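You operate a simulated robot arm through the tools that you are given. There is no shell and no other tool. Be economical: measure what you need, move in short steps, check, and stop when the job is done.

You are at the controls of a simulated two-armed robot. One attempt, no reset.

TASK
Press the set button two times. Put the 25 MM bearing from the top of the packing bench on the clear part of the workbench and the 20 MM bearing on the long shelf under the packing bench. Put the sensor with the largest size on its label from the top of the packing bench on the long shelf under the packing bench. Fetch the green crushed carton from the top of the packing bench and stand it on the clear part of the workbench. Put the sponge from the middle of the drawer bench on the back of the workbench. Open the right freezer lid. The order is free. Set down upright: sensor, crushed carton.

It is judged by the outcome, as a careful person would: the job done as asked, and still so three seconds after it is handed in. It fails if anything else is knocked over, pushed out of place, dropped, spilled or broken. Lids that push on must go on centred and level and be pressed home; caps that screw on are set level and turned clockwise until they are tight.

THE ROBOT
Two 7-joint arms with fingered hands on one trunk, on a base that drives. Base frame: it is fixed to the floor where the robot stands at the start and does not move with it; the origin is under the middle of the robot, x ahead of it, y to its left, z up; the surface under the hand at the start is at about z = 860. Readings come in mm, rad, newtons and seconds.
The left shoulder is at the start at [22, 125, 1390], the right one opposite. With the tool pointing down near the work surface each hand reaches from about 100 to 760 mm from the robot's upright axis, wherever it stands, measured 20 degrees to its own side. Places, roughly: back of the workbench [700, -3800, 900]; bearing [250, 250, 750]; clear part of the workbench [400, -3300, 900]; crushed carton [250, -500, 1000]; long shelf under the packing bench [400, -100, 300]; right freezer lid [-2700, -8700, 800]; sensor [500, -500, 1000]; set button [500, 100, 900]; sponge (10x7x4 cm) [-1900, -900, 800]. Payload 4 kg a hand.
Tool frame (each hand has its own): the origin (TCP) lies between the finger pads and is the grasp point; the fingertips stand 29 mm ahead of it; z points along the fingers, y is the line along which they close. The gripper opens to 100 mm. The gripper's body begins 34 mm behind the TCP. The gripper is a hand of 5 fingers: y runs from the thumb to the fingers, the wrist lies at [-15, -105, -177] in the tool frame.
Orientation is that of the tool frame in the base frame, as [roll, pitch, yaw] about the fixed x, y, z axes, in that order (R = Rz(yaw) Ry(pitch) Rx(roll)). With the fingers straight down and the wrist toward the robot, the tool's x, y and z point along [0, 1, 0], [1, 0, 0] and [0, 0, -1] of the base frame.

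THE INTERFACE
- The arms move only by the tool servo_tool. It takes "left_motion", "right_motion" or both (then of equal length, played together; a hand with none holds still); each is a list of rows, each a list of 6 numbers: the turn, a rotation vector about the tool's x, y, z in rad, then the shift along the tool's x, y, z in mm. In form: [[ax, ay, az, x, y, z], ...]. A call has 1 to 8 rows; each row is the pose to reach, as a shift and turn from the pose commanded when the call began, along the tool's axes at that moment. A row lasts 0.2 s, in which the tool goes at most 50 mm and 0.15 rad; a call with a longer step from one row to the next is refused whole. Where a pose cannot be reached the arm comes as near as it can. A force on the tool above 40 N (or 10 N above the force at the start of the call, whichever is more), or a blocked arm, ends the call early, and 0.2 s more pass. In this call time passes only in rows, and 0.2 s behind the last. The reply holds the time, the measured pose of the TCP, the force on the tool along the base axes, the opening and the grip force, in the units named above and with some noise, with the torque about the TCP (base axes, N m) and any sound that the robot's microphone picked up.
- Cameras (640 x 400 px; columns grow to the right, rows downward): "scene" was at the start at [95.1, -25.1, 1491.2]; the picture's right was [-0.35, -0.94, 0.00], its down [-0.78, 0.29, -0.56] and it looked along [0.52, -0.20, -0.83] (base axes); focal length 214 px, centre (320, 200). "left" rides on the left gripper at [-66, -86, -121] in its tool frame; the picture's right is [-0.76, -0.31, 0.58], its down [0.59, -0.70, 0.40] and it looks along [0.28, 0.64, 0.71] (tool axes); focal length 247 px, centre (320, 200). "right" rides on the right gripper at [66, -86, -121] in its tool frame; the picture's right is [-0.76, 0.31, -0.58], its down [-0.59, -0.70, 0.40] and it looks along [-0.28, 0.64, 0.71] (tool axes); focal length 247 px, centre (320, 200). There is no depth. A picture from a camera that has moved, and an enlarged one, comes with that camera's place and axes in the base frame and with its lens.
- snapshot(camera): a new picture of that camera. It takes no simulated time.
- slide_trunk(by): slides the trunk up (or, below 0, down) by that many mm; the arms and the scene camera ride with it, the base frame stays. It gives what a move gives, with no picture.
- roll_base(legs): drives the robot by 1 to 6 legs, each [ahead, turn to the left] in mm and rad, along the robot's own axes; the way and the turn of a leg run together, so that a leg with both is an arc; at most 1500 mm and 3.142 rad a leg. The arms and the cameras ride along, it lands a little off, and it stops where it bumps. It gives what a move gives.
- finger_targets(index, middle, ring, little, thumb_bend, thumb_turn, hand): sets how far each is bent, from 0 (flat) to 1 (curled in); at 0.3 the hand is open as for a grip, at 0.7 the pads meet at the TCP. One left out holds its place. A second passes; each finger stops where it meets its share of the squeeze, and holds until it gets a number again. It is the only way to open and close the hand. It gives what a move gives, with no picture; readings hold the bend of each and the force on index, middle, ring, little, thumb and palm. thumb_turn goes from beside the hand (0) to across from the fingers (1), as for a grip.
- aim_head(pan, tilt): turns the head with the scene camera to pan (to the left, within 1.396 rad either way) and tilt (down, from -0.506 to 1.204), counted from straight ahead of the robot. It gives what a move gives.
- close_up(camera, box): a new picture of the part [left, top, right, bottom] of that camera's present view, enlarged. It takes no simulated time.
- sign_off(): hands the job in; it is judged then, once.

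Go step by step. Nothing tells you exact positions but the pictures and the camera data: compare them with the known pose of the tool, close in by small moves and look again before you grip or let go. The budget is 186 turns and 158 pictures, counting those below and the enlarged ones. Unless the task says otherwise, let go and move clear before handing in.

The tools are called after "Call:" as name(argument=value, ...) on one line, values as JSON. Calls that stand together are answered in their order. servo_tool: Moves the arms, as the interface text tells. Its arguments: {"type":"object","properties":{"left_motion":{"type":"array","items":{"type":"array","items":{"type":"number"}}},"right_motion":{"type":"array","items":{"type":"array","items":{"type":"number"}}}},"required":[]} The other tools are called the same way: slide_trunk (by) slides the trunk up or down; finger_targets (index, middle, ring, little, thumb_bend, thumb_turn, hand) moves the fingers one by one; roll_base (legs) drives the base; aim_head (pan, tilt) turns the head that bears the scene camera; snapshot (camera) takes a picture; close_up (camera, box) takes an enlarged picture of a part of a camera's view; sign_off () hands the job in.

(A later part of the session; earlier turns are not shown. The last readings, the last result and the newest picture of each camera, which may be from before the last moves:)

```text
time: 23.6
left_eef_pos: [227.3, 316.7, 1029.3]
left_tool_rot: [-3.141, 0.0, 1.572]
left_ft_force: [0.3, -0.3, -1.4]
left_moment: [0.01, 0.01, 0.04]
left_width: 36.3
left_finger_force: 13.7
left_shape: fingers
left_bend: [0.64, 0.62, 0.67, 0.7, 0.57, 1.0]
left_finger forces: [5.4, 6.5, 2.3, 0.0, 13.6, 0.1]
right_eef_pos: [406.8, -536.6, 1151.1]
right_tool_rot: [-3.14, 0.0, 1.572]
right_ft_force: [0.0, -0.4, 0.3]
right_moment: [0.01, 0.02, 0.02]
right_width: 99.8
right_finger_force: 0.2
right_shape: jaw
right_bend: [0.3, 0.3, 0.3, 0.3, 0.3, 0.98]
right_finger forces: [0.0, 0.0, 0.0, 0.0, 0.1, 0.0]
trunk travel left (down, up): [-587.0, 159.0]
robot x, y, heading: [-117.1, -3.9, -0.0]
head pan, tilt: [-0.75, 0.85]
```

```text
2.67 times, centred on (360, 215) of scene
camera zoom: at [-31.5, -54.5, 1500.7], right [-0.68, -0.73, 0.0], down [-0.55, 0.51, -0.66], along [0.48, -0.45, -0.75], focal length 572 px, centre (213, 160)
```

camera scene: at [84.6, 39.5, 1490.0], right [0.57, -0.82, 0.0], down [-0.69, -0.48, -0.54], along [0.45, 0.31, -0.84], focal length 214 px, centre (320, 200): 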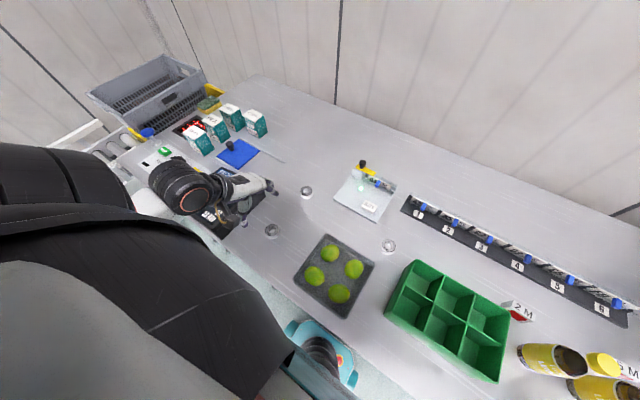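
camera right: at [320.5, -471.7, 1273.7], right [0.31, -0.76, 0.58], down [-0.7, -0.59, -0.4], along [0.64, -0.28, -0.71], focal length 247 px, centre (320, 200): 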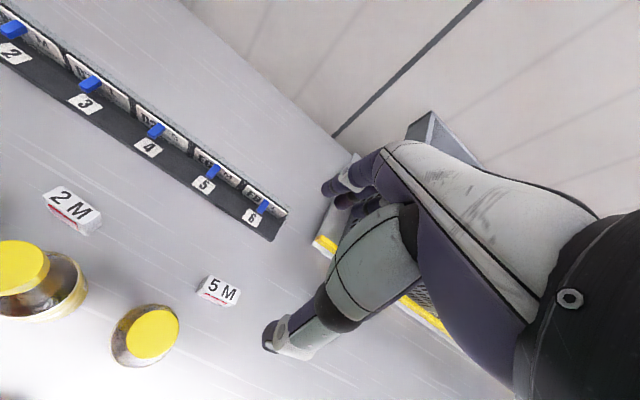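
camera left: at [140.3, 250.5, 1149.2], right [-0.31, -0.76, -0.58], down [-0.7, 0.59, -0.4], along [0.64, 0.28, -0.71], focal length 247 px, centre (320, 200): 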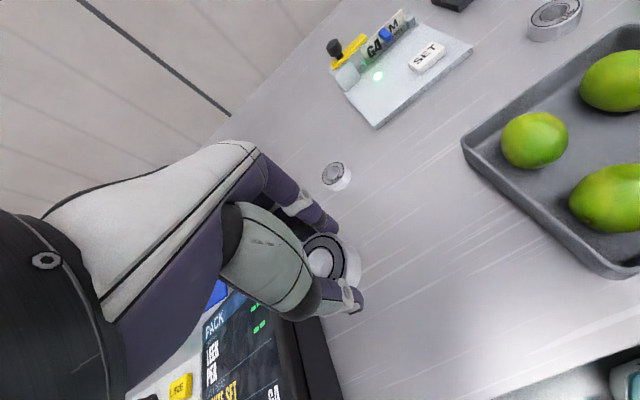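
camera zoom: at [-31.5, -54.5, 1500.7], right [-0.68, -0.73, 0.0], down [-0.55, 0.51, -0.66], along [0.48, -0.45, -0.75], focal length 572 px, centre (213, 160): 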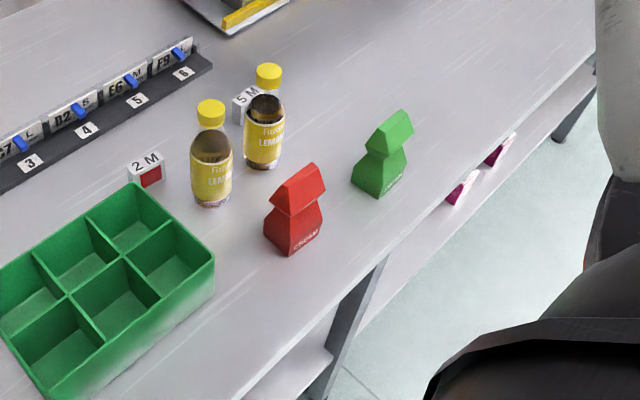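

Sensors are 2 M and 5 M; the 5 M one is at about (415,-543) with a bottle near (325,-486). Zoom to learn its orientation.

Call:
close_up(camera="right", box=[180, 260, 260, 310])

Call:
close_up(camera="scene", box=[280, 155, 400, 230])

```text
8.00 times, centred on (220, 285) of right
camera zoom: at [320.5, -471.7, 1273.7], right [0.31, -0.76, 0.58], down [-0.7, -0.59, -0.4], along [0.64, -0.28, -0.71], focal length 1976 px, centre (1120, -480)
```

zoom: 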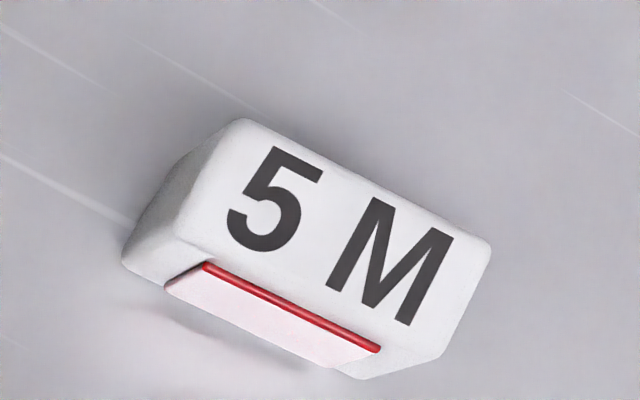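

```text
5.33 times, centred on (340, 192) of scene
camera zoom: at [-31.5, -54.5, 1500.7], right [-0.68, -0.73, 0.0], down [-0.55, 0.51, -0.66], along [0.48, -0.45, -0.75], focal length 1144 px, centre (213, 240)
```

zoom: 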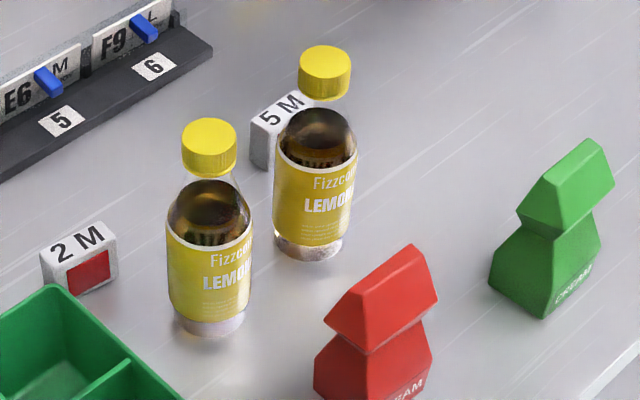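

The bottle would collide with a hand coming from the robot's present side, so I'll approach the sensor from the right with the robot turned 45°. First raise the trunk and check the floor to the right.

Call:
slide_trunk(by=150)

Call:
aim_head(pan=-1.39, tilt=0.5)

Call:
snapshot(camera="scene")

```text
time: 25.3
left_eef_pos: [227.6, 315.6, 1177.6]
left_tool_rot: [-3.141, 0.0, 1.573]
left_ft_force: [-0.5, 0.4, -1.6]
left_moment: [0.0, 0.01, -0.03]
left_width: 36.1
left_finger_force: 14.4
left_shape: fingers
left_bend: [0.64, 0.62, 0.67, 0.7, 0.57, 1.0]
left_finger forces: [5.3, 6.6, 2.5, 0.0, 13.7, 0.1]
right_eef_pos: [404.1, -533.9, 1303.2]
right_tool_rot: [-3.141, 0.0, 1.574]
right_ft_force: [-0.3, 0.4, -0.6]
right_moment: [0.0, 0.04, -0.01]
right_width: 100.0
right_finger_force: 0.1
right_shape: jaw
right_bend: [0.3, 0.3, 0.3, 0.3, 0.3, 0.98]
right_finger forces: [0.0, 0.0, 0.0, 0.1, 0.0, 0.1]
trunk travel left (down, up): [-737.0, 9.0]
robot x, y, heading: [-118.0, 1.5, 0.006]
head pan, tilt: [-0.75, 0.85]
```

```text
time: 26.3
left_eef_pos: [227.6, 315.9, 1179.0]
left_tool_rot: [-3.14, 0.001, 1.572]
left_ft_force: [-0.1, -0.2, -1.6]
left_moment: [-0.04, 0.01, 0.02]
left_width: 36.2
left_finger_force: 14.0
left_shape: fingers
left_bend: [0.64, 0.62, 0.67, 0.7, 0.57, 1.0]
left_finger forces: [5.2, 6.6, 2.6, 0.0, 13.8, 0.0]
right_eef_pos: [405.3, -534.5, 1305.7]
right_tool_rot: [-3.141, -0.001, 1.573]
right_ft_force: [0.0, 0.0, 0.5]
right_moment: [0.02, -0.01, -0.02]
right_width: 99.9
right_finger_force: 0.1
right_shape: jaw
right_bend: [0.3, 0.3, 0.3, 0.3, 0.3, 0.98]
right_finger forces: [0.0, 0.1, 0.0, 0.0, 0.0, 0.1]
trunk travel left (down, up): [-737.0, 9.0]
robot x, y, heading: [-119.9, -1.0, -0.001]
head pan, tilt: [-1.389, 0.499]
```

```text
125 pictures are left
camera scene: at [-75.8, -89.4, 1681.0], right [-0.98, -0.18, 0.0], down [-0.09, 0.47, -0.88], along [0.16, -0.86, -0.48], focal length 214 px, centre (320, 200)
```

scene: 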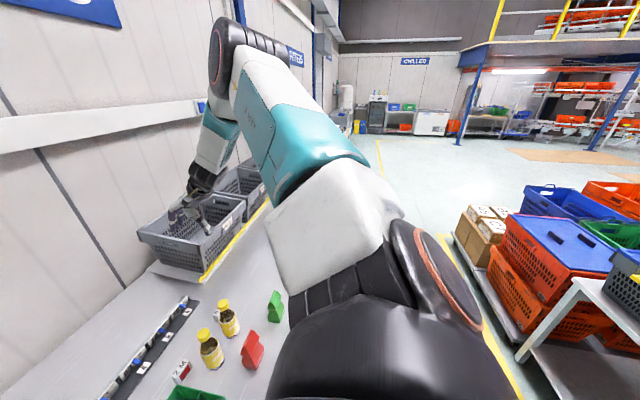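

The aisle is clear to about x = -1300. Driving to the right and turning to face the sensor diagonally.

Call:
roll_base(legs=[[-130, 0], [0, -1.571], [1150, 0], [0, 2.356]])

Call:
aim_head(pan=0.0, tilt=0.8)

Call:
snapshot(camera="scene")

```text
time: 42.7
left_eef_pos: [-216.8, -676.1, 1177.9]
left_tool_rot: [3.141, 0.001, 2.373]
left_ft_force: [0.2, 0.5, -1.8]
left_moment: [0.0, -0.02, 0.0]
left_width: 34.8
left_finger_force: 14.0
left_shape: fingers
left_bend: [0.64, 0.62, 0.67, 0.7, 0.57, 1.0]
left_finger forces: [5.1, 6.4, 3.0, 0.0, 13.2, 0.0]
right_eef_pos: [515.8, -1141.6, 1304.9]
right_tool_rot: [-3.141, -0.001, 2.37]
right_ft_force: [0.7, 0.5, 0.5]
right_moment: [-0.01, 0.02, -0.01]
right_width: 100.0
right_finger_force: 0.0
right_shape: jaw
right_bend: [0.3, 0.3, 0.3, 0.3, 0.3, 0.98]
right_finger forces: [0.0, 0.0, 0.1, 0.0, 0.0, 0.0]
trunk travel left (down, up): [-737.0, 9.0]
robot x, y, heading: [-231.4, -1145.7, 0.8]
head pan, tilt: [-1.389, 0.499]
```

```text
time: 44.2
left_eef_pos: [-218.3, -675.2, 1178.4]
left_tool_rot: [-3.141, 0.001, 2.37]
left_ft_force: [-0.2, 0.3, -1.1]
left_moment: [0.02, -0.01, 0.01]
left_width: 34.7
left_finger_force: 13.9
left_shape: fingers
left_bend: [0.64, 0.62, 0.67, 0.7, 0.57, 1.0]
left_finger forces: [5.1, 6.4, 3.0, 0.0, 13.4, 0.0]
right_eef_pos: [514.3, -1142.7, 1306.0]
right_tool_rot: [-3.141, 0.0, 2.373]
right_ft_force: [0.0, -0.4, 0.5]
right_moment: [0.01, 0.01, 0.03]
right_width: 100.0
right_finger_force: 0.1
right_shape: jaw
right_bend: [0.3, 0.3, 0.3, 0.3, 0.3, 0.98]
right_finger forces: [0.0, 0.1, 0.1, 0.0, 0.1, 0.1]
trunk travel left (down, up): [-737.0, 9.0]
robot x, y, heading: [-234.4, -1145.5, 0.803]
head pan, tilt: [0.0, 0.799]
```

```text
124 pictures are left
camera scene: at [-158.1, -1068.5, 1655.1], right [0.72, -0.7, 0.0], down [-0.5, -0.51, -0.7], along [0.49, 0.5, -0.72], focal length 214 px, centre (320, 200)
```

scene: 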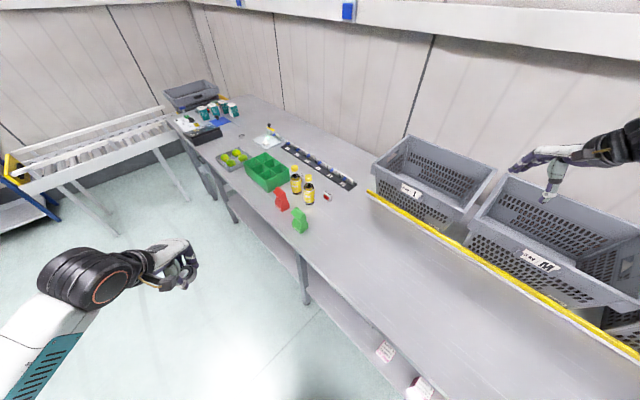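

Next: swing the right hand inward (over free space) while yawing it so its wrist will point to -y, before driving closer.

Call:
servo_tool(right_motion=[[0, 0, -0.1, 45, 0, 0], [0, 0, -0.2, 90, 0, 0], [0, 0, -0.3, 135, 0, 0], [0, 0, -0.4, 180, 0, 0], [0, 0, -0.5, 225, 0, 0], [0, 0, -0.6, 270, 0, 0], [0, 0, -0.7, 315, 0, 0], [0, 0, -0.77, 360, 0, 0]])

Call:
roll_base(legs=[[220, 0]])

Call:
snapshot(camera="scene")

Call:
snapshot(camera="right")

```text
time: 46.0
left_eef_pos: [-217.6, -675.2, 1177.8]
left_tool_rot: [3.141, 0.0, 2.372]
left_ft_force: [0.2, -0.1, -0.8]
left_moment: [0.02, -0.04, 0.0]
left_width: 34.8
left_finger_force: 14.0
left_shape: fingers
left_bend: [0.64, 0.62, 0.67, 0.7, 0.57, 1.0]
left_finger forces: [5.0, 6.5, 3.0, 0.0, 13.4, 0.0]
right_eef_pos: [254.8, -890.1, 1307.3]
right_tool_rot: [3.14, -0.002, 3.139]
right_ft_force: [0.4, 0.1, -0.6]
right_moment: [0.01, -0.03, -0.02]
right_width: 100.2
right_finger_force: 0.2
right_shape: jaw
right_bend: [0.3, 0.3, 0.3, 0.3, 0.3, 0.98]
right_finger forces: [0.0, 0.1, 0.1, 0.0, 0.1, 0.0]
trunk travel left (down, up): [-737.0, 9.0]
robot x, y, heading: [-233.7, -1144.8, 0.803]
head pan, tilt: [0.0, 0.799]
```

```text
time: 47.7
left_eef_pos: [-63.0, -517.6, 1178.9]
left_tool_rot: [3.141, 0.001, 2.371]
left_ft_force: [0.6, 0.9, -0.7]
left_moment: [0.01, -0.01, 0.02]
left_width: 34.6
left_finger_force: 13.6
left_shape: fingers
left_bend: [0.64, 0.62, 0.67, 0.7, 0.57, 1.0]
left_finger forces: [5.0, 6.4, 3.0, 0.1, 13.3, 0.0]
right_eef_pos: [411.2, -733.1, 1304.7]
right_tool_rot: [3.141, -0.001, -3.142]
right_ft_force: [0.2, 0.2, -0.4]
right_moment: [0.05, 0.03, -0.03]
right_width: 99.9
right_finger_force: 0.0
right_shape: jaw
right_bend: [0.3, 0.3, 0.3, 0.3, 0.3, 0.98]
right_finger forces: [0.0, 0.0, 0.0, 0.1, 0.1, 0.0]
trunk travel left (down, up): [-737.0, 9.0]
robot x, y, heading: [-76.4, -987.2, 0.8]
head pan, tilt: [0.0, 0.799]
```

```text
123 pictures are left
camera scene: at [-4.3, -909.8, 1655.0], right [0.72, -0.7, 0.0], down [-0.5, -0.51, -0.7], along [0.49, 0.5, -0.72], focal length 214 px, centre (320, 200)
```

scene: 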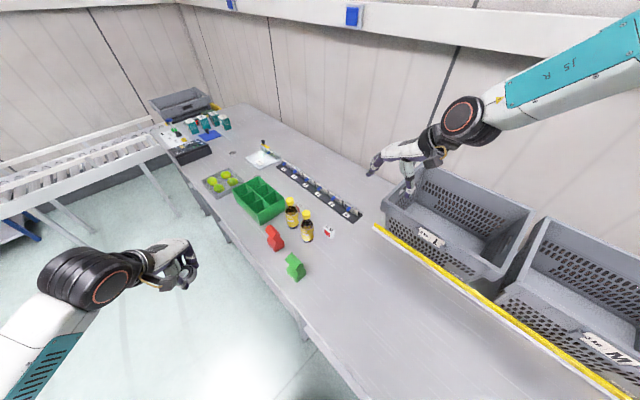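

```text
122 pictures are left
camera right: at [344.2, -819.4, 1426.6], right [0.76, 0.31, 0.58], down [0.59, -0.7, -0.4], along [0.28, 0.64, -0.71], focal length 247 px, centre (320, 200)
```

right: 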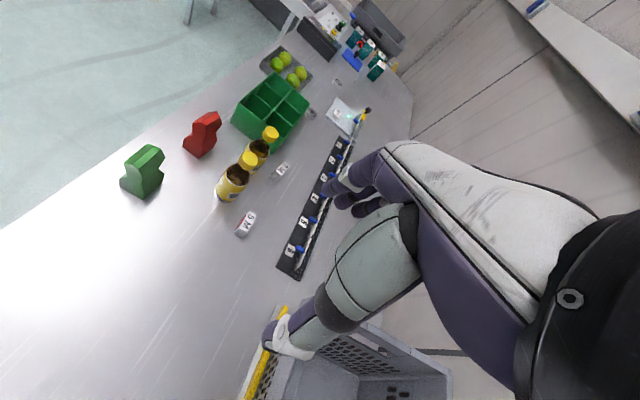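

The right hand is lined up in x. Moving it in +y above the sensor and lowering the trunk.

Call:
servo_tool(right_motion=[[0, 0, 0, 0, 45, 0], [0, 0, 0, 0, 90, 0], [0, 0, 0, 0, 135, 0], [0, 0, 0, 0, 185, 0]])

Call:
slide_trunk(by=-170)

Call:
snapshot(camera="right")

Call:
snapshot(camera="scene")

```text
time: 48.7
left_eef_pos: [-64.4, -517.7, 1178.8]
left_tool_rot: [-3.14, 0.001, 2.37]
left_ft_force: [0.0, 0.4, -1.1]
left_moment: [0.0, -0.04, -0.03]
left_width: 34.7
left_finger_force: 14.3
left_shape: fingers
left_bend: [0.65, 0.62, 0.67, 0.7, 0.57, 1.0]
left_finger forces: [4.9, 6.3, 3.1, 0.1, 13.3, 0.1]
right_eef_pos: [425.9, -631.1, 1337.6]
right_tool_rot: [3.14, -0.002, -3.14]
right_ft_force: [0.3, 0.1, -0.4]
right_moment: [0.01, 0.01, -0.01]
right_width: 99.8
right_finger_force: 0.0
right_shape: jaw
right_bend: [0.3, 0.3, 0.3, 0.3, 0.3, 0.98]
right_finger forces: [0.1, 0.0, 0.1, 0.1, 0.0, 0.0]
right hand out of reach, approached as far as the arm can: row 2, 3, 4
trunk travel left (down, up): [-737.0, 9.0]
robot x, y, heading: [-79.6, -988.7, 0.798]
head pan, tilt: [0.0, 0.799]
```

```text
time: 50.6
left_eef_pos: [-62.6, -517.6, 1008.7]
left_tool_rot: [3.141, 0.0, 2.37]
left_ft_force: [-0.2, -0.9, -1.0]
left_moment: [0.0, 0.0, 0.01]
left_width: 34.6
left_finger_force: 13.6
left_shape: fingers
left_bend: [0.65, 0.62, 0.67, 0.7, 0.57, 1.0]
left_finger forces: [4.9, 6.3, 3.1, 0.1, 13.2, 0.0]
right_eef_pos: [423.9, -631.1, 1168.2]
right_tool_rot: [-3.141, -0.005, -3.138]
right_ft_force: [0.3, 0.5, -0.3]
right_moment: [0.01, 0.0, 0.02]
right_width: 99.9
right_finger_force: 0.1
right_shape: jaw
right_bend: [0.3, 0.3, 0.3, 0.3, 0.3, 0.98]
right_finger forces: [0.1, 0.0, 0.0, 0.0, 0.1, 0.0]
trunk travel left (down, up): [-567.0, 179.0]
robot x, y, heading: [-77.9, -989.0, 0.796]
head pan, tilt: [0.0, 0.799]
```

```text
121 pictures are left
camera right: at [359.3, -718.0, 1289.3], right [0.76, 0.31, 0.58], down [0.59, -0.7, -0.4], along [0.28, 0.64, -0.71], focal length 247 px, centre (320, 200)
```

right: 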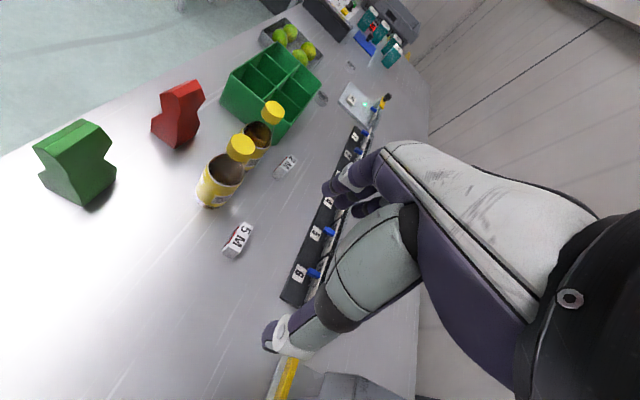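

```text
120 pictures are left
camera scene: at [-2.4, -907.9, 1485.0], right [0.72, -0.7, 0.0], down [-0.5, -0.51, -0.7], along [0.49, 0.5, -0.72], focal length 214 px, centre (320, 200)
```

scene: 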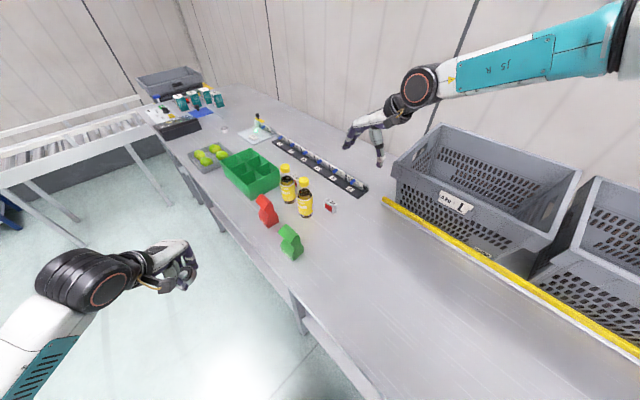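

Now at safe spot next to the sensor. Lowering in place then approaching in +y above the sensor's top.

Call:
servo_tool(right_motion=[[0, 0, 0, 10, 10, 40], [0, 0, 0, 13, 20, 85], [0, 0, 0, 13, 30, 130], [0, 0, 0, 13, 40, 175], [0, 0, 0, 13, 50, 210], [0, 0, 0, 13, 85, 220]])

Call:
snapshot(camera="right")

Call:
snapshot(camera="scene")

```text
time: 52.0
left_eef_pos: [-63.8, -517.7, 1008.4]
left_tool_rot: [3.141, -0.002, 2.371]
left_ft_force: [0.2, 0.2, -0.9]
left_moment: [-0.01, -0.05, 0.04]
left_width: 34.4
left_finger_force: 14.3
left_shape: fingers
left_bend: [0.65, 0.62, 0.67, 0.7, 0.57, 1.0]
left_finger forces: [5.0, 6.3, 3.1, 0.0, 13.2, 0.0]
right_eef_pos: [416.6, -684.7, 1076.8]
right_tool_rot: [3.141, -0.005, -3.138]
right_ft_force: [0.4, 0.5, 0.2]
right_moment: [-0.03, -0.05, -0.01]
right_width: 99.7
right_finger_force: 0.0
right_shape: jaw
right_bend: [0.3, 0.3, 0.3, 0.3, 0.3, 0.98]
right_finger forces: [0.1, 0.0, 0.0, 0.0, 0.0, 0.0]
right hand out of reach, approached as far as the arm can: row 1, 2, 3, 4, 5, 6
trunk travel left (down, up): [-567.0, 179.0]
robot x, y, heading: [-79.4, -984.6, 0.798]
head pan, tilt: [0.0, 0.799]
```

```text
119 pictures are left
camera right: at [351.1, -770.6, 1197.2], right [0.76, 0.31, 0.57], down [0.59, -0.7, -0.4], along [0.28, 0.64, -0.71], focal length 247 px, centre (320, 200)
```

right: 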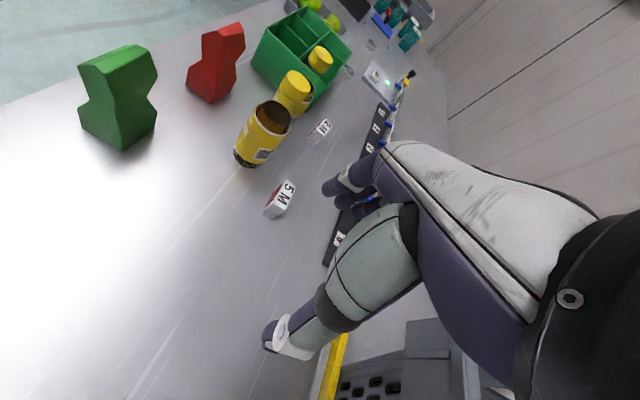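

```text
118 pictures are left
camera scene: at [-2.5, -907.7, 1484.9], right [0.72, -0.7, 0.0], down [-0.5, -0.51, -0.7], along [0.49, 0.5, -0.72], focal length 214 px, centre (320, 200)
```

scene: 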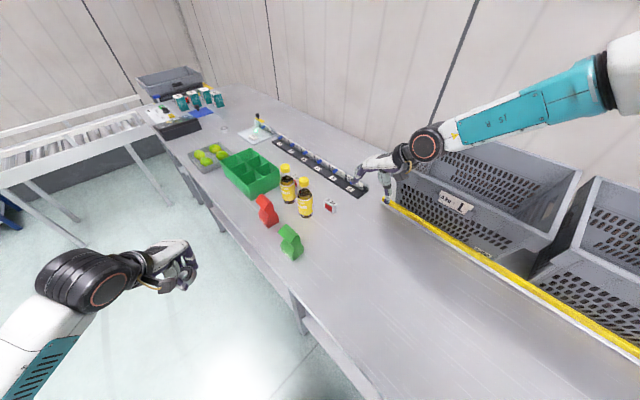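

That hand yaw is beyond the arm's comfortable range. I'll rotate back about 25° (still clears the bottle) and try again.

Call:
servo_tool(right_motion=[[0, 0, 0.14, 0, 0, 0], [0, 0, 0.28, 0, 0, 0], [0, 0, 0.42, 0, 0, 0]])

Call:
servo_tool(right_motion=[[0, 0, 0, 0, 10, 0], [0, 0, 0, 0, 20, 0]])

Call:
snapshot(camera="scene")

```text
time: 52.8
left_eef_pos: [-64.7, -517.1, 1009.2]
left_tool_rot: [-3.14, -0.001, 2.369]
left_ft_force: [0.4, -1.0, -0.2]
left_moment: [0.01, -0.02, 0.03]
left_width: 34.7
left_finger_force: 13.7
left_shape: fingers
left_bend: [0.65, 0.62, 0.67, 0.7, 0.57, 1.0]
left_finger forces: [4.8, 6.3, 3.2, 0.0, 13.2, 0.0]
right_eef_pos: [502.4, -739.3, 1081.9]
right_tool_rot: [3.131, -0.052, 2.758]
right_ft_force: [-2.2, 0.7, 0.6]
right_moment: [0.01, -0.04, 0.11]
right_width: 99.7
right_finger_force: 0.1
right_shape: jaw
right_bend: [0.3, 0.3, 0.3, 0.3, 0.3, 0.98]
right_finger forces: [0.0, 0.0, 0.0, 2.1, 0.1, 0.1]
right hand out of reach, approached as far as the arm can: row 1, 2, 3
trunk travel left (down, up): [-567.0, 179.0]
robot x, y, heading: [-78.1, -986.2, 0.803]
head pan, tilt: [0.0, 0.799]
```

```text
time: 53.4
left_eef_pos: [-65.1, -517.2, 1008.4]
left_tool_rot: [3.14, 0.0, 2.37]
left_ft_force: [0.0, 0.9, -2.1]
left_moment: [0.01, -0.05, 0.0]
left_width: 34.4
left_finger_force: 13.8
left_shape: fingers
left_bend: [0.65, 0.62, 0.67, 0.7, 0.57, 1.0]
left_finger forces: [4.9, 6.3, 3.1, 0.0, 13.2, 0.0]
right_eef_pos: [511.0, -722.5, 1080.7]
right_tool_rot: [3.133, -0.055, 2.761]
right_ft_force: [-2.0, -0.4, -0.4]
right_moment: [0.03, -0.01, 0.02]
right_width: 99.9
right_finger_force: 0.1
right_shape: jaw
right_bend: [0.3, 0.3, 0.3, 0.31, 0.3, 0.98]
right_finger forces: [0.1, 0.1, 0.0, 1.5, 0.0, 0.0]
trunk travel left (down, up): [-567.0, 179.0]
robot x, y, heading: [-78.9, -986.8, 0.797]
head pan, tilt: [0.0, 0.799]
```

```text
117 pictures are left
camera scene: at [-2.7, -907.7, 1484.9], right [0.72, -0.7, 0.0], down [-0.5, -0.51, -0.7], along [0.49, 0.5, -0.72], focal length 214 px, centre (320, 200)
```

scene: 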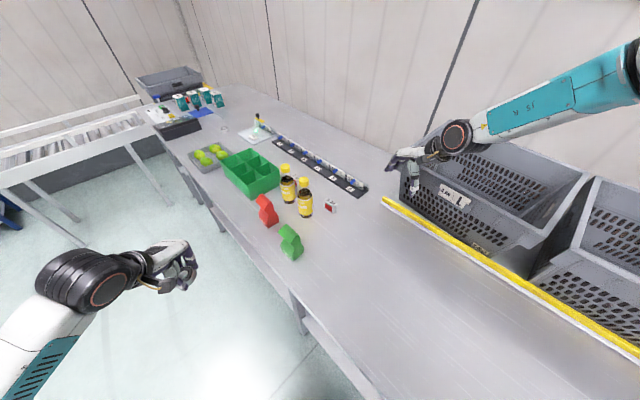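

The hand grazed a crate corner; backing it off upward and toward the robot.

Call:
servo_tool(right_motion=[[0, 0, 0, 25, 0, -20], [0, 0, 0, 50, -10, -60], [0, 0, 0, 80, -30, -95], [0, 0, 0, 110, -45, -130]])

Call:
snapshot(camera="scene")

```text
refused: row 3 steps farther than a row can; nothing moved
```

```text
116 pictures are left
camera scene: at [-2.7, -907.7, 1484.9], right [0.72, -0.7, 0.0], down [-0.5, -0.51, -0.7], along [0.49, 0.5, -0.72], focal length 214 px, centre (320, 200)
```

scene: 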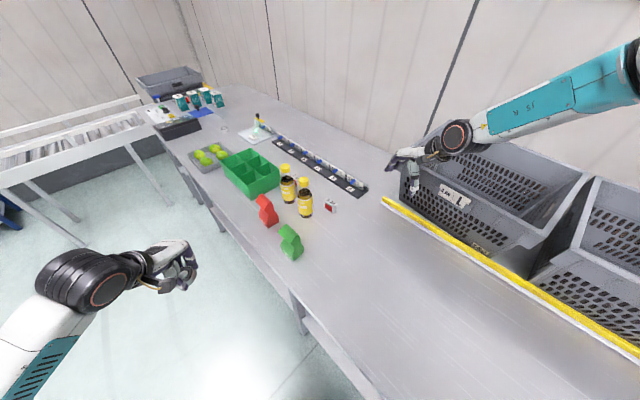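

Call:
servo_tool(right_motion=[[0, 0, 0, 25, 0, -20], [0, 0, 0, 45, -5, -50], [0, 0, 0, 65, -10, -80], [0, 0, 0, 85, -15, -115], [0, 0, 0, 110, -20, -150], [0, 0, 0, 140, -30, -170], [0, 0, 0, 175, -40, -170], [0, 0, 0, 215, -55, -170]])

Call:
snapshot(camera="scene")

```text
time: 55.2
left_eef_pos: [-65.6, -518.2, 1008.9]
left_tool_rot: [3.141, 0.001, 2.37]
left_ft_force: [0.2, -0.8, -1.5]
left_moment: [0.02, -0.01, 0.02]
left_width: 34.3
left_finger_force: 13.7
left_shape: fingers
left_bend: [0.65, 0.62, 0.67, 0.7, 0.57, 1.0]
left_finger forces: [4.9, 6.2, 3.2, 0.1, 13.2, 0.1]
right_eef_pos: [401.2, -781.2, 1272.5]
right_tool_rot: [3.116, -0.104, 2.811]
right_ft_force: [0.7, 0.1, 0.1]
right_moment: [0.01, 0.0, 0.0]
right_width: 99.9
right_finger_force: 0.0
right_shape: jaw
right_bend: [0.3, 0.3, 0.3, 0.3, 0.3, 0.98]
right_finger forces: [0.1, 0.1, 0.0, 0.0, 0.0, 0.0]
right hand out of reach, approached as far as the arm can: row 1, 2, 3, 4, 5, 6, 7, 8
trunk travel left (down, up): [-567.0, 179.0]
robot x, y, heading: [-76.8, -986.7, 0.799]
head pan, tilt: [0.0, 0.799]
```

```text
115 pictures are left
camera scene: at [-3.6, -908.2, 1485.0], right [0.72, -0.7, 0.0], down [-0.5, -0.51, -0.7], along [0.49, 0.5, -0.72], focal length 214 px, centre (320, 200)
```

scene: 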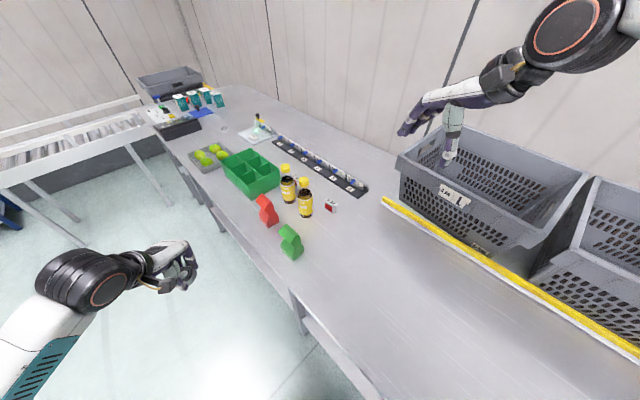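

The arm got into an elbow-out posture. Rotating the hand back to neutral and pulling it toward the robot.

Call:
servo_tool(right_motion=[[0, 0, 0.1, 20, -10, 0], [0, 0, 0.2, 40, -20, 0], [0, 0, 0.3, 65, -35, 0], [0, 0, 0.4, 90, -50, 0], [0, 0, 0.44, 115, -60, 0]])

Call:
snapshot(camera="scene")

```text
time: 56.4
left_eef_pos: [-65.1, -517.9, 1008.0]
left_tool_rot: [-3.141, -0.001, 2.372]
left_ft_force: [-0.4, 0.2, -1.6]
left_moment: [0.02, -0.02, -0.03]
left_width: 34.2
left_finger_force: 13.6
left_shape: fingers
left_bend: [0.65, 0.62, 0.67, 0.7, 0.57, 1.0]
left_finger forces: [4.7, 6.2, 3.2, 0.0, 13.2, 0.0]
right_eef_pos: [398.9, -903.0, 1248.1]
right_tool_rot: [3.141, -0.204, 2.455]
right_ft_force: [0.1, 0.4, 0.2]
right_moment: [-0.02, -0.01, 0.03]
right_width: 99.9
right_finger_force: 0.1
right_shape: jaw
right_bend: [0.3, 0.3, 0.3, 0.3, 0.3, 0.98]
right_finger forces: [0.0, 0.0, 0.0, 0.0, 0.0, 0.0]
right hand out of reach, approached as far as the arm can: row 1, 2, 3, 4, 5
trunk travel left (down, up): [-567.0, 179.0]
robot x, y, heading: [-77.3, -985.7, 0.803]
head pan, tilt: [0.0, 0.799]
```

```text
114 pictures are left
camera scene: at [-2.6, -908.2, 1484.9], right [0.72, -0.7, 0.0], down [-0.5, -0.51, -0.7], along [0.49, 0.5, -0.72], focal length 214 px, centre (320, 200)
```

scene: 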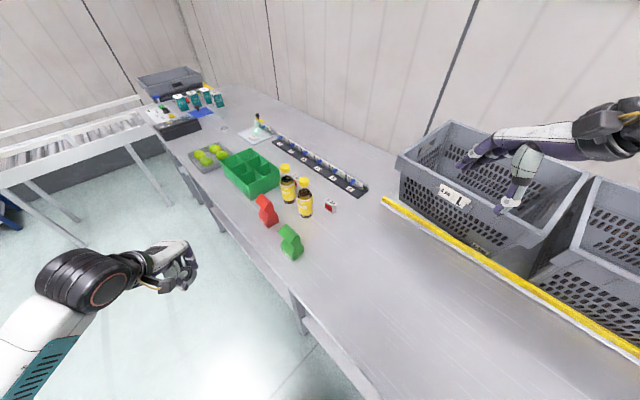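

Restoring the starting posture (hand further right and ahead, level) to free the elbow; it stays well above the crates.

Call:
servo_tool(right_motion=[[0, -0.04, 0.02, -20, 10, -5], [0, -0.08, 0.04, -45, 20, -10], [0, -0.12, 0.06, -70, 30, -15], [0, -0.16, 0.085, -95, 40, -20], [0, -0.204, 0.085, -120, 50, -20], [0, -0.204, 0.085, -141, 57, -20]])

Call:
snapshot(camera="scene")

```text
time: 57.8
left_eef_pos: [-62.5, -518.5, 1008.6]
left_tool_rot: [-3.141, -0.002, 2.369]
left_ft_force: [0.2, -0.3, -0.9]
left_moment: [0.01, -0.01, -0.02]
left_width: 34.0
left_finger_force: 13.7
left_shape: fingers
left_bend: [0.65, 0.62, 0.67, 0.7, 0.57, 1.0]
left_finger forces: [4.6, 6.1, 3.2, 0.0, 13.1, 0.1]
right_eef_pos: [547.2, -949.4, 1235.3]
right_tool_rot: [-3.134, 0.002, 2.373]
right_ft_force: [1.0, -0.3, 0.0]
right_moment: [0.0, 0.02, 0.01]
right_width: 99.7
right_finger_force: 0.0
right_shape: jaw
right_bend: [0.3, 0.3, 0.3, 0.3, 0.3, 0.98]
right_finger forces: [0.0, 0.0, 0.1, 0.0, 0.1, 0.1]
trunk travel left (down, up): [-567.0, 179.0]
robot x, y, heading: [-77.7, -986.9, 0.804]
head pan, tilt: [0.0, 0.799]
```

```text
113 pictures are left
camera scene: at [-1.4, -908.8, 1484.9], right [0.72, -0.7, 0.0], down [-0.5, -0.51, -0.7], along [0.48, 0.5, -0.72], focal length 214 px, centre (320, 200)
```

scene: 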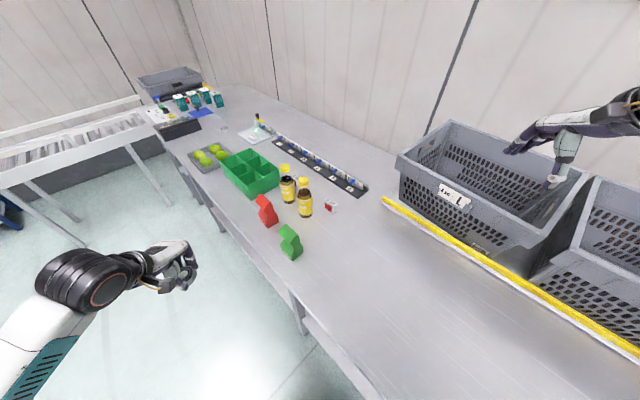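

Posture recovered. Better plan: stand at about (-180,-700) with heading ~0.45 so a natural hand pose clears the bottle. Raising trunk and driving there.

Call:
slide_trunk(by=150)

Call:
roll_base(legs=[[-150, 0], [0, 0.77], [397, 0], [0, -1.12]])

Call:
snapshot(camera="scene")

Call:
snapshot(camera="right")

```text
time: 59.6
left_eef_pos: [-64.5, -518.6, 1157.2]
left_tool_rot: [-3.141, 0.0, 2.37]
left_ft_force: [-0.8, -0.5, -1.7]
left_moment: [-0.02, 0.02, 0.01]
left_width: 33.8
left_finger_force: 13.8
left_shape: fingers
left_bend: [0.65, 0.62, 0.67, 0.7, 0.57, 1.0]
left_finger forces: [4.6, 6.1, 3.2, 0.0, 13.1, 0.1]
right_eef_pos: [546.1, -949.3, 1387.4]
right_tool_rot: [-3.135, 0.002, 2.375]
right_ft_force: [0.2, 0.1, 0.1]
right_moment: [0.0, -0.05, 0.03]
right_width: 99.8
right_finger_force: 0.0
right_shape: jaw
right_bend: [0.3, 0.3, 0.3, 0.3, 0.3, 0.98]
right_finger forces: [0.0, 0.0, 0.0, 0.0, 0.1, 0.0]
trunk travel left (down, up): [-717.0, 29.0]
robot x, y, heading: [-79.1, -986.8, 0.804]
head pan, tilt: [0.0, 0.799]
```

```text
time: 68.0
left_eef_pos: [-9.9, -261.5, 1158.2]
left_tool_rot: [-3.141, 0.0, 2.025]
left_ft_force: [-0.7, -0.6, -1.1]
left_moment: [-0.02, -0.04, 0.0]
left_width: 33.6
left_finger_force: 13.3
left_shape: fingers
left_bend: [0.65, 0.63, 0.67, 0.7, 0.57, 1.0]
left_finger forces: [4.6, 6.0, 3.4, 0.1, 13.1, 0.1]
right_eef_pos: [418.5, -872.8, 1386.2]
right_tool_rot: [-3.136, 0.001, 2.029]
right_ft_force: [0.7, 0.4, -0.8]
right_moment: [-0.04, 0.0, 0.0]
right_width: 99.7
right_finger_force: 0.1
right_shape: jaw
right_bend: [0.3, 0.3, 0.3, 0.3, 0.3, 0.98]
right_finger forces: [0.0, 0.1, 0.0, 0.0, 0.0, 0.1]
trunk travel left (down, up): [-717.0, 29.0]
robot x, y, heading: [-180.4, -697.9, 0.453]
head pan, tilt: [0.0, 0.799]
```

```text
112 pictures are left
camera scene: at [-86.4, -649.8, 1635.0], right [0.44, -0.9, 0.0], down [-0.64, -0.31, -0.7], along [0.63, 0.31, -0.72], focal length 214 px, centre (320, 200)
```

scene: 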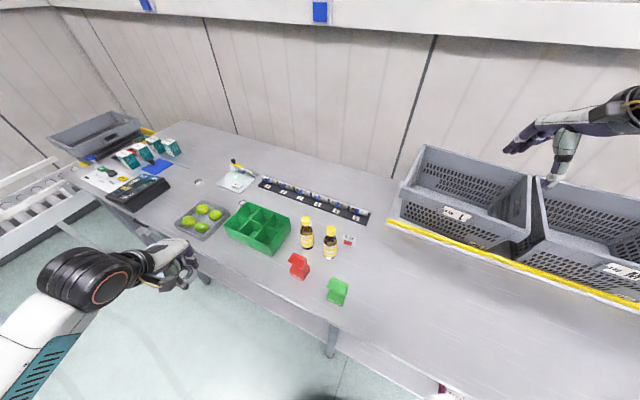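

```text
111 pictures are left
camera right: at [312.9, -851.5, 1508.0], right [0.61, -0.54, 0.58], down [-0.37, -0.84, -0.39], along [0.7, 0.03, -0.72], focal length 247 px, centre (320, 200)
```

right: 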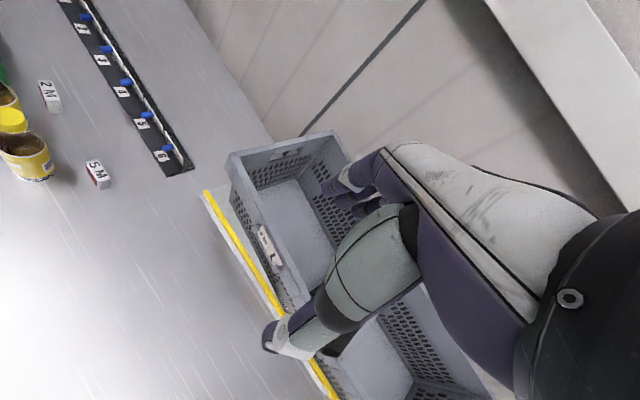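

Good stance. Moving the right hand over toward the sensor at height, then lowering the trunk.

Call:
servo_tool(right_motion=[[0, 0, 0, 40, 19, 0], [0, 0, 0, 80, 37, 0], [0, 0, 0, 120, 56, 0], [0, 0, 0, 160, 74, 0], [0, 0, 0, 200, 93, 0], [0, 0, 0, 240, 111, 0], [0, 0, 0, 280, 130, 0]])

Call:
slide_trunk(by=-190)

Call:
snapshot(camera="right")

Call:
snapshot(camera="scene")

```text
time: 69.6
left_eef_pos: [-9.1, -260.4, 1158.3]
left_tool_rot: [-3.138, 0.0, 2.027]
left_ft_force: [0.5, -1.1, -0.6]
left_moment: [0.0, -0.01, 0.01]
left_width: 33.9
left_finger_force: 12.9
left_shape: fingers
left_bend: [0.65, 0.63, 0.67, 0.7, 0.57, 1.0]
left_finger forces: [4.5, 6.0, 3.3, 0.0, 12.9, 0.0]
right_eef_pos: [478.7, -741.0, 1360.7]
right_tool_rot: [3.128, -0.093, 2.108]
right_ft_force: [0.2, 0.2, -0.6]
right_moment: [0.0, 0.0, 0.03]
right_width: 100.0
right_finger_force: 0.0
right_shape: jaw
right_bend: [0.3, 0.3, 0.3, 0.3, 0.3, 0.98]
right_finger forces: [0.0, 0.0, 0.1, 0.0, 0.0, 0.0]
right hand out of reach, approached as far as the arm can: row 1, 2, 3, 4, 5, 6, 7
trunk travel left (down, up): [-717.0, 29.0]
robot x, y, heading: [-181.8, -697.6, 0.45]
head pan, tilt: [0.0, 0.799]
```

```text
time: 71.7
left_eef_pos: [-10.4, -262.4, 967.8]
left_tool_rot: [3.141, -0.001, 2.025]
left_ft_force: [0.5, 0.3, -1.6]
left_moment: [-0.04, -0.02, -0.03]
left_width: 33.5
left_finger_force: 13.1
left_shape: fingers
left_bend: [0.65, 0.63, 0.67, 0.7, 0.57, 1.0]
left_finger forces: [4.5, 6.0, 3.4, 0.0, 13.0, 0.1]
right_eef_pos: [483.9, -742.1, 1173.9]
right_tool_rot: [3.129, -0.091, 2.11]
right_ft_force: [0.4, -0.4, 0.4]
right_moment: [-0.03, -0.01, -0.01]
right_width: 99.9
right_finger_force: 0.0
right_shape: jaw
right_bend: [0.3, 0.3, 0.3, 0.3, 0.3, 0.98]
right_finger forces: [0.1, 0.0, 0.1, 0.0, 0.0, 0.1]
trunk travel left (down, up): [-527.0, 219.0]
robot x, y, heading: [-186.1, -698.9, 0.45]
head pan, tilt: [0.0, 0.799]
```

```text
110 pictures are left
camera right: at [379.9, -740.8, 1299.6], right [0.67, -0.54, 0.51], down [-0.32, -0.83, -0.46], along [0.67, 0.15, -0.73], focal length 247 px, centre (320, 200)
```

right: 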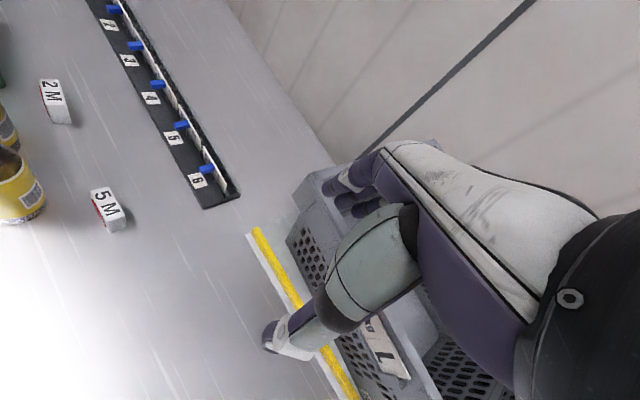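

```text
109 pictures are left
camera scene: at [-81.8, -647.6, 1444.8], right [0.44, -0.9, 0.0], down [-0.64, -0.31, -0.7], along [0.63, 0.31, -0.72], focal length 214 px, centre (320, 200)
```

scene: 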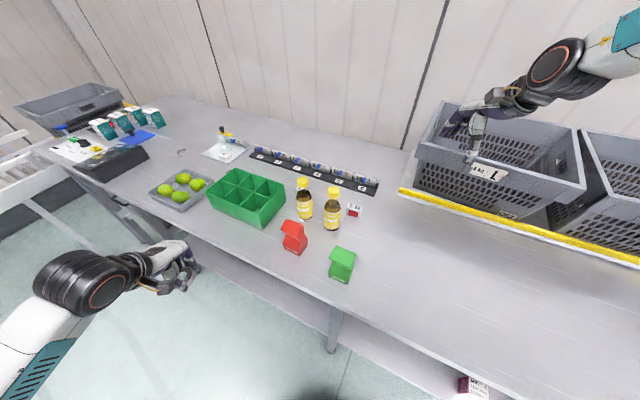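

The right arm's elbow is stuck in an awkward posture. Let me look at it.

Call:
aim_head(pan=-1.1, tilt=0.2)

Call:
snapshot(camera="scene")

```text
time: 73.0
left_eef_pos: [-10.0, -261.6, 967.7]
left_tool_rot: [3.14, 0.0, 2.027]
left_ft_force: [-0.5, -0.3, -1.8]
left_moment: [0.02, 0.02, 0.0]
left_width: 33.2
left_finger_force: 13.1
left_shape: fingers
left_bend: [0.65, 0.63, 0.67, 0.7, 0.57, 1.0]
left_finger forces: [4.5, 6.0, 3.4, 0.0, 13.1, 0.1]
right_eef_pos: [482.9, -743.5, 1174.4]
right_tool_rot: [3.129, -0.089, 2.109]
right_ft_force: [0.0, -0.4, 0.6]
right_moment: [-0.01, 0.0, -0.01]
right_width: 99.9
right_finger_force: 0.1
right_shape: jaw
right_bend: [0.3, 0.3, 0.3, 0.3, 0.3, 0.98]
right_finger forces: [0.0, 0.0, 0.1, 0.1, 0.0, 0.0]
trunk travel left (down, up): [-527.0, 219.0]
robot x, y, heading: [-183.1, -698.7, 0.454]
head pan, tilt: [-1.1, 0.201]
```

```text
108 pictures are left
camera scene: at [-79.6, -738.9, 1498.3], right [-0.6, -0.8, 0.0], down [-0.16, 0.12, -0.98], along [0.78, -0.59, -0.2], focal length 214 px, centre (320, 200)
```

scene: 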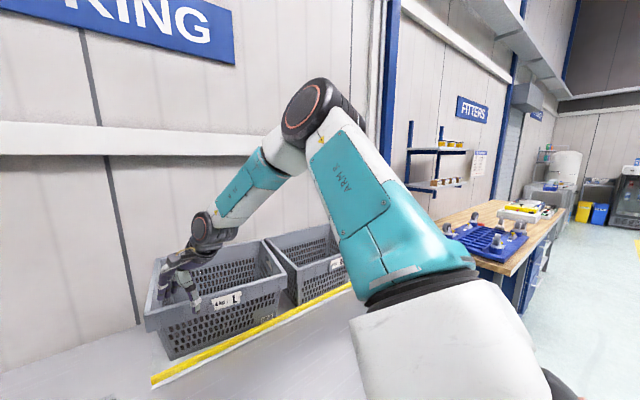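

The elbow sits high and out to the right. I'll draw the hand in close and lower, which should let the elbow fold, then extend toward the sensor.

Call:
servo_tool(right_motion=[[0, -0.01, 0.01, 14, -38, 10], [0, -0.02, 0.02, 28, -76, 20], [0, -0.04, 0.03, 43, -114, 30], [0, -0.05, 0.05, 58, -152, 42], [0, -0.06, 0.06, 73, -192, 54], [0, -0.08, 0.08, 88, -232, 64], [0, -0.09, 0.08, 103, -272, 74]])

Call:
snapshot(camera="scene")

```text
time: 74.6
left_eef_pos: [-10.6, -261.6, 968.6]
left_tool_rot: [-3.141, 0.001, 2.027]
left_ft_force: [-0.3, -0.1, -1.1]
left_moment: [0.03, -0.01, 0.01]
left_width: 33.6
left_finger_force: 14.0
left_shape: fingers
left_bend: [0.65, 0.63, 0.67, 0.7, 0.58, 1.0]
left_finger forces: [4.5, 5.9, 3.4, 0.0, 12.9, 0.0]
right_eef_pos: [268.9, -784.6, 1089.1]
right_tool_rot: [3.136, -0.001, 2.027]
right_ft_force: [0.5, -0.1, -0.7]
right_moment: [0.02, -0.02, -0.02]
right_width: 99.9
right_finger_force: 0.1
right_shape: jaw
right_bend: [0.3, 0.3, 0.3, 0.3, 0.3, 0.98]
right_finger forces: [0.1, 0.1, 0.0, 0.0, 0.0, 0.0]
right hand out of reach, approached as far as the arm can: row 1, 2, 3, 4, 6, 7
trunk travel left (down, up): [-527.0, 219.0]
robot x, y, heading: [-184.3, -695.4, 0.458]
head pan, tilt: [-1.1, 0.201]
```

```text
107 pictures are left
camera scene: at [-80.3, -739.3, 1498.4], right [-0.6, -0.8, 0.0], down [-0.16, 0.12, -0.98], along [0.78, -0.59, -0.2], focal length 214 px, centre (320, 200)
```

scene: 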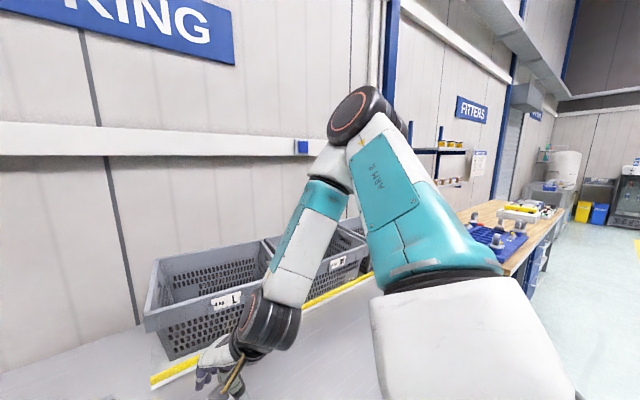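

Orientation is clean again. Extending step by step toward the sensor.

Call:
servo_tool(right_motion=[[0, 0, 0, 15, 36, 0], [0, 0, 0, 29, 73, 0], [0, 0, 0, 43, 109, 0], [0, 0, 0, 58, 146, 0], [0, 0, 0, 72, 182, 0]])

Call:
snapshot(camera="right")

```text
time: 75.8
left_eef_pos: [-9.4, -260.4, 968.0]
left_tool_rot: [-3.139, 0.003, 2.026]
left_ft_force: [1.1, -1.0, -1.1]
left_moment: [-0.01, -0.01, 0.01]
left_width: 33.5
left_finger_force: 13.1
left_shape: fingers
left_bend: [0.65, 0.63, 0.67, 0.7, 0.58, 1.0]
left_finger forces: [4.5, 6.1, 3.4, 0.0, 12.9, 0.0]
right_eef_pos: [402.3, -637.7, 1091.8]
right_tool_rot: [3.135, -0.001, 2.029]
right_ft_force: [-0.1, 0.1, 0.1]
right_moment: [0.01, 0.04, 0.01]
right_width: 99.8
right_finger_force: 0.0
right_shape: jaw
right_bend: [0.3, 0.3, 0.3, 0.3, 0.3, 0.98]
right_finger forces: [0.0, 0.0, 0.0, 0.0, 0.1, 0.0]
trunk travel left (down, up): [-527.0, 219.0]
robot x, y, heading: [-181.8, -697.7, 0.453]
head pan, tilt: [-1.1, 0.201]
```

```text
106 pictures are left
camera right: at [295.0, -617.7, 1211.4], right [0.61, -0.55, 0.58], down [-0.37, -0.84, -0.4], along [0.7, 0.03, -0.71], focal length 247 px, centre (320, 200)
```

right: 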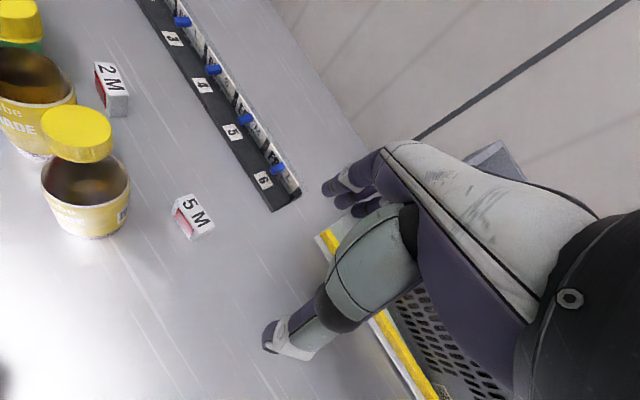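

The arm is free now. Sensor centre ≈ (411,-540). Moving above it and part-way down.

Call:
servo_tool(right_motion=[[0, 0, 0, 25, 16, 20], [0, 0, 0, 50, 32, 50], [0, 0, 0, 76, 48, 80], [0, 0, 0, 78, 49, 120]])

Call:
snapshot(camera="right")

Call:
aim_head(pan=-0.3, tilt=0.7)

Call:
close_up(camera="scene", box=[180, 80, 420, 230])

```text
time: 76.8
left_eef_pos: [-9.8, -261.4, 968.6]
left_tool_rot: [-3.141, -0.001, 2.026]
left_ft_force: [-0.5, -0.1, -0.5]
left_moment: [-0.01, -0.04, 0.01]
left_width: 33.4
left_finger_force: 13.6
left_shape: fingers
left_bend: [0.65, 0.63, 0.67, 0.7, 0.58, 1.0]
left_finger forces: [4.5, 6.0, 3.4, 0.1, 13.1, 0.1]
right_eef_pos: [398.8, -604.9, 1030.3]
right_tool_rot: [3.133, -0.003, 2.03]
right_ft_force: [0.2, 0.5, 0.0]
right_moment: [0.0, -0.01, -0.04]
right_width: 99.8
right_finger_force: 0.1
right_shape: jaw
right_bend: [0.3, 0.3, 0.3, 0.3, 0.3, 0.98]
right_finger forces: [0.1, 0.1, 0.0, 0.1, 0.0, 0.0]
right hand out of reach, approached as far as the arm can: row 2, 3, 4
trunk travel left (down, up): [-527.0, 219.0]
robot x, y, heading: [-180.2, -696.9, 0.458]
head pan, tilt: [-1.1, 0.201]
```

```text
105 pictures are left
camera right: at [291.0, -585.4, 1150.7], right [0.61, -0.55, 0.58], down [-0.37, -0.84, -0.41], along [0.71, 0.03, -0.71], focal length 247 px, centre (320, 200)
```

right: 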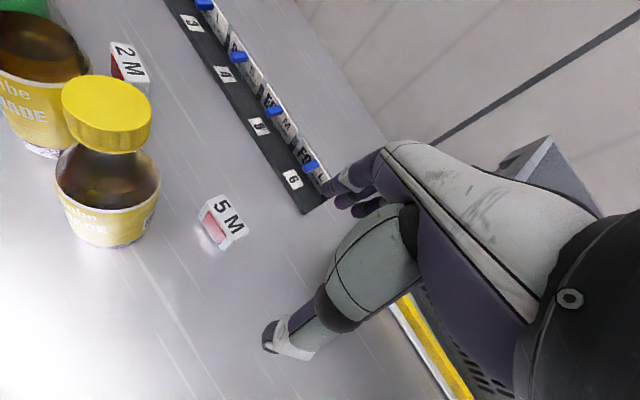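

```text
time: 77.9
left_eef_pos: [-9.9, -261.9, 967.5]
left_tool_rot: [3.14, 0.001, 2.027]
left_ft_force: [-0.5, 0.3, -0.5]
left_moment: [-0.02, 0.0, 0.02]
left_width: 33.2
left_finger_force: 13.7
left_shape: fingers
left_bend: [0.65, 0.63, 0.67, 0.7, 0.58, 1.0]
left_finger forces: [4.5, 6.0, 3.5, 0.1, 13.0, 0.0]
right_eef_pos: [398.6, -605.2, 1031.6]
right_tool_rot: [3.133, -0.003, 2.029]
right_ft_force: [-0.5, 0.0, 0.8]
right_moment: [0.02, -0.01, -0.02]
right_width: 99.9
right_finger_force: 0.1
right_shape: jaw
right_bend: [0.3, 0.3, 0.3, 0.3, 0.3, 0.98]
right_finger forces: [0.1, 0.1, 0.0, 0.0, 0.0, 0.0]
trunk travel left (down, up): [-527.0, 219.0]
robot x, y, heading: [-184.1, -700.0, 0.451]
head pan, tilt: [-0.3, 0.7]
```

```text
2.67 times, centred on (300, 155) of scene
camera zoom: at [-70.2, -669.8, 1453.0], right [0.15, -0.99, 0.0], down [-0.64, -0.1, -0.77], along [0.76, 0.12, -0.64], focal length 572 px, centre (373, 320)
```

zoom: 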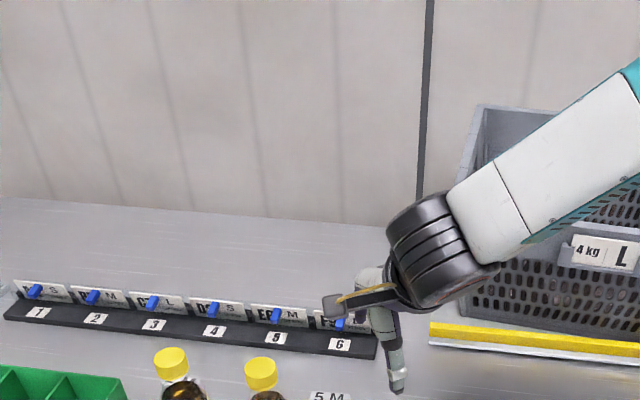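

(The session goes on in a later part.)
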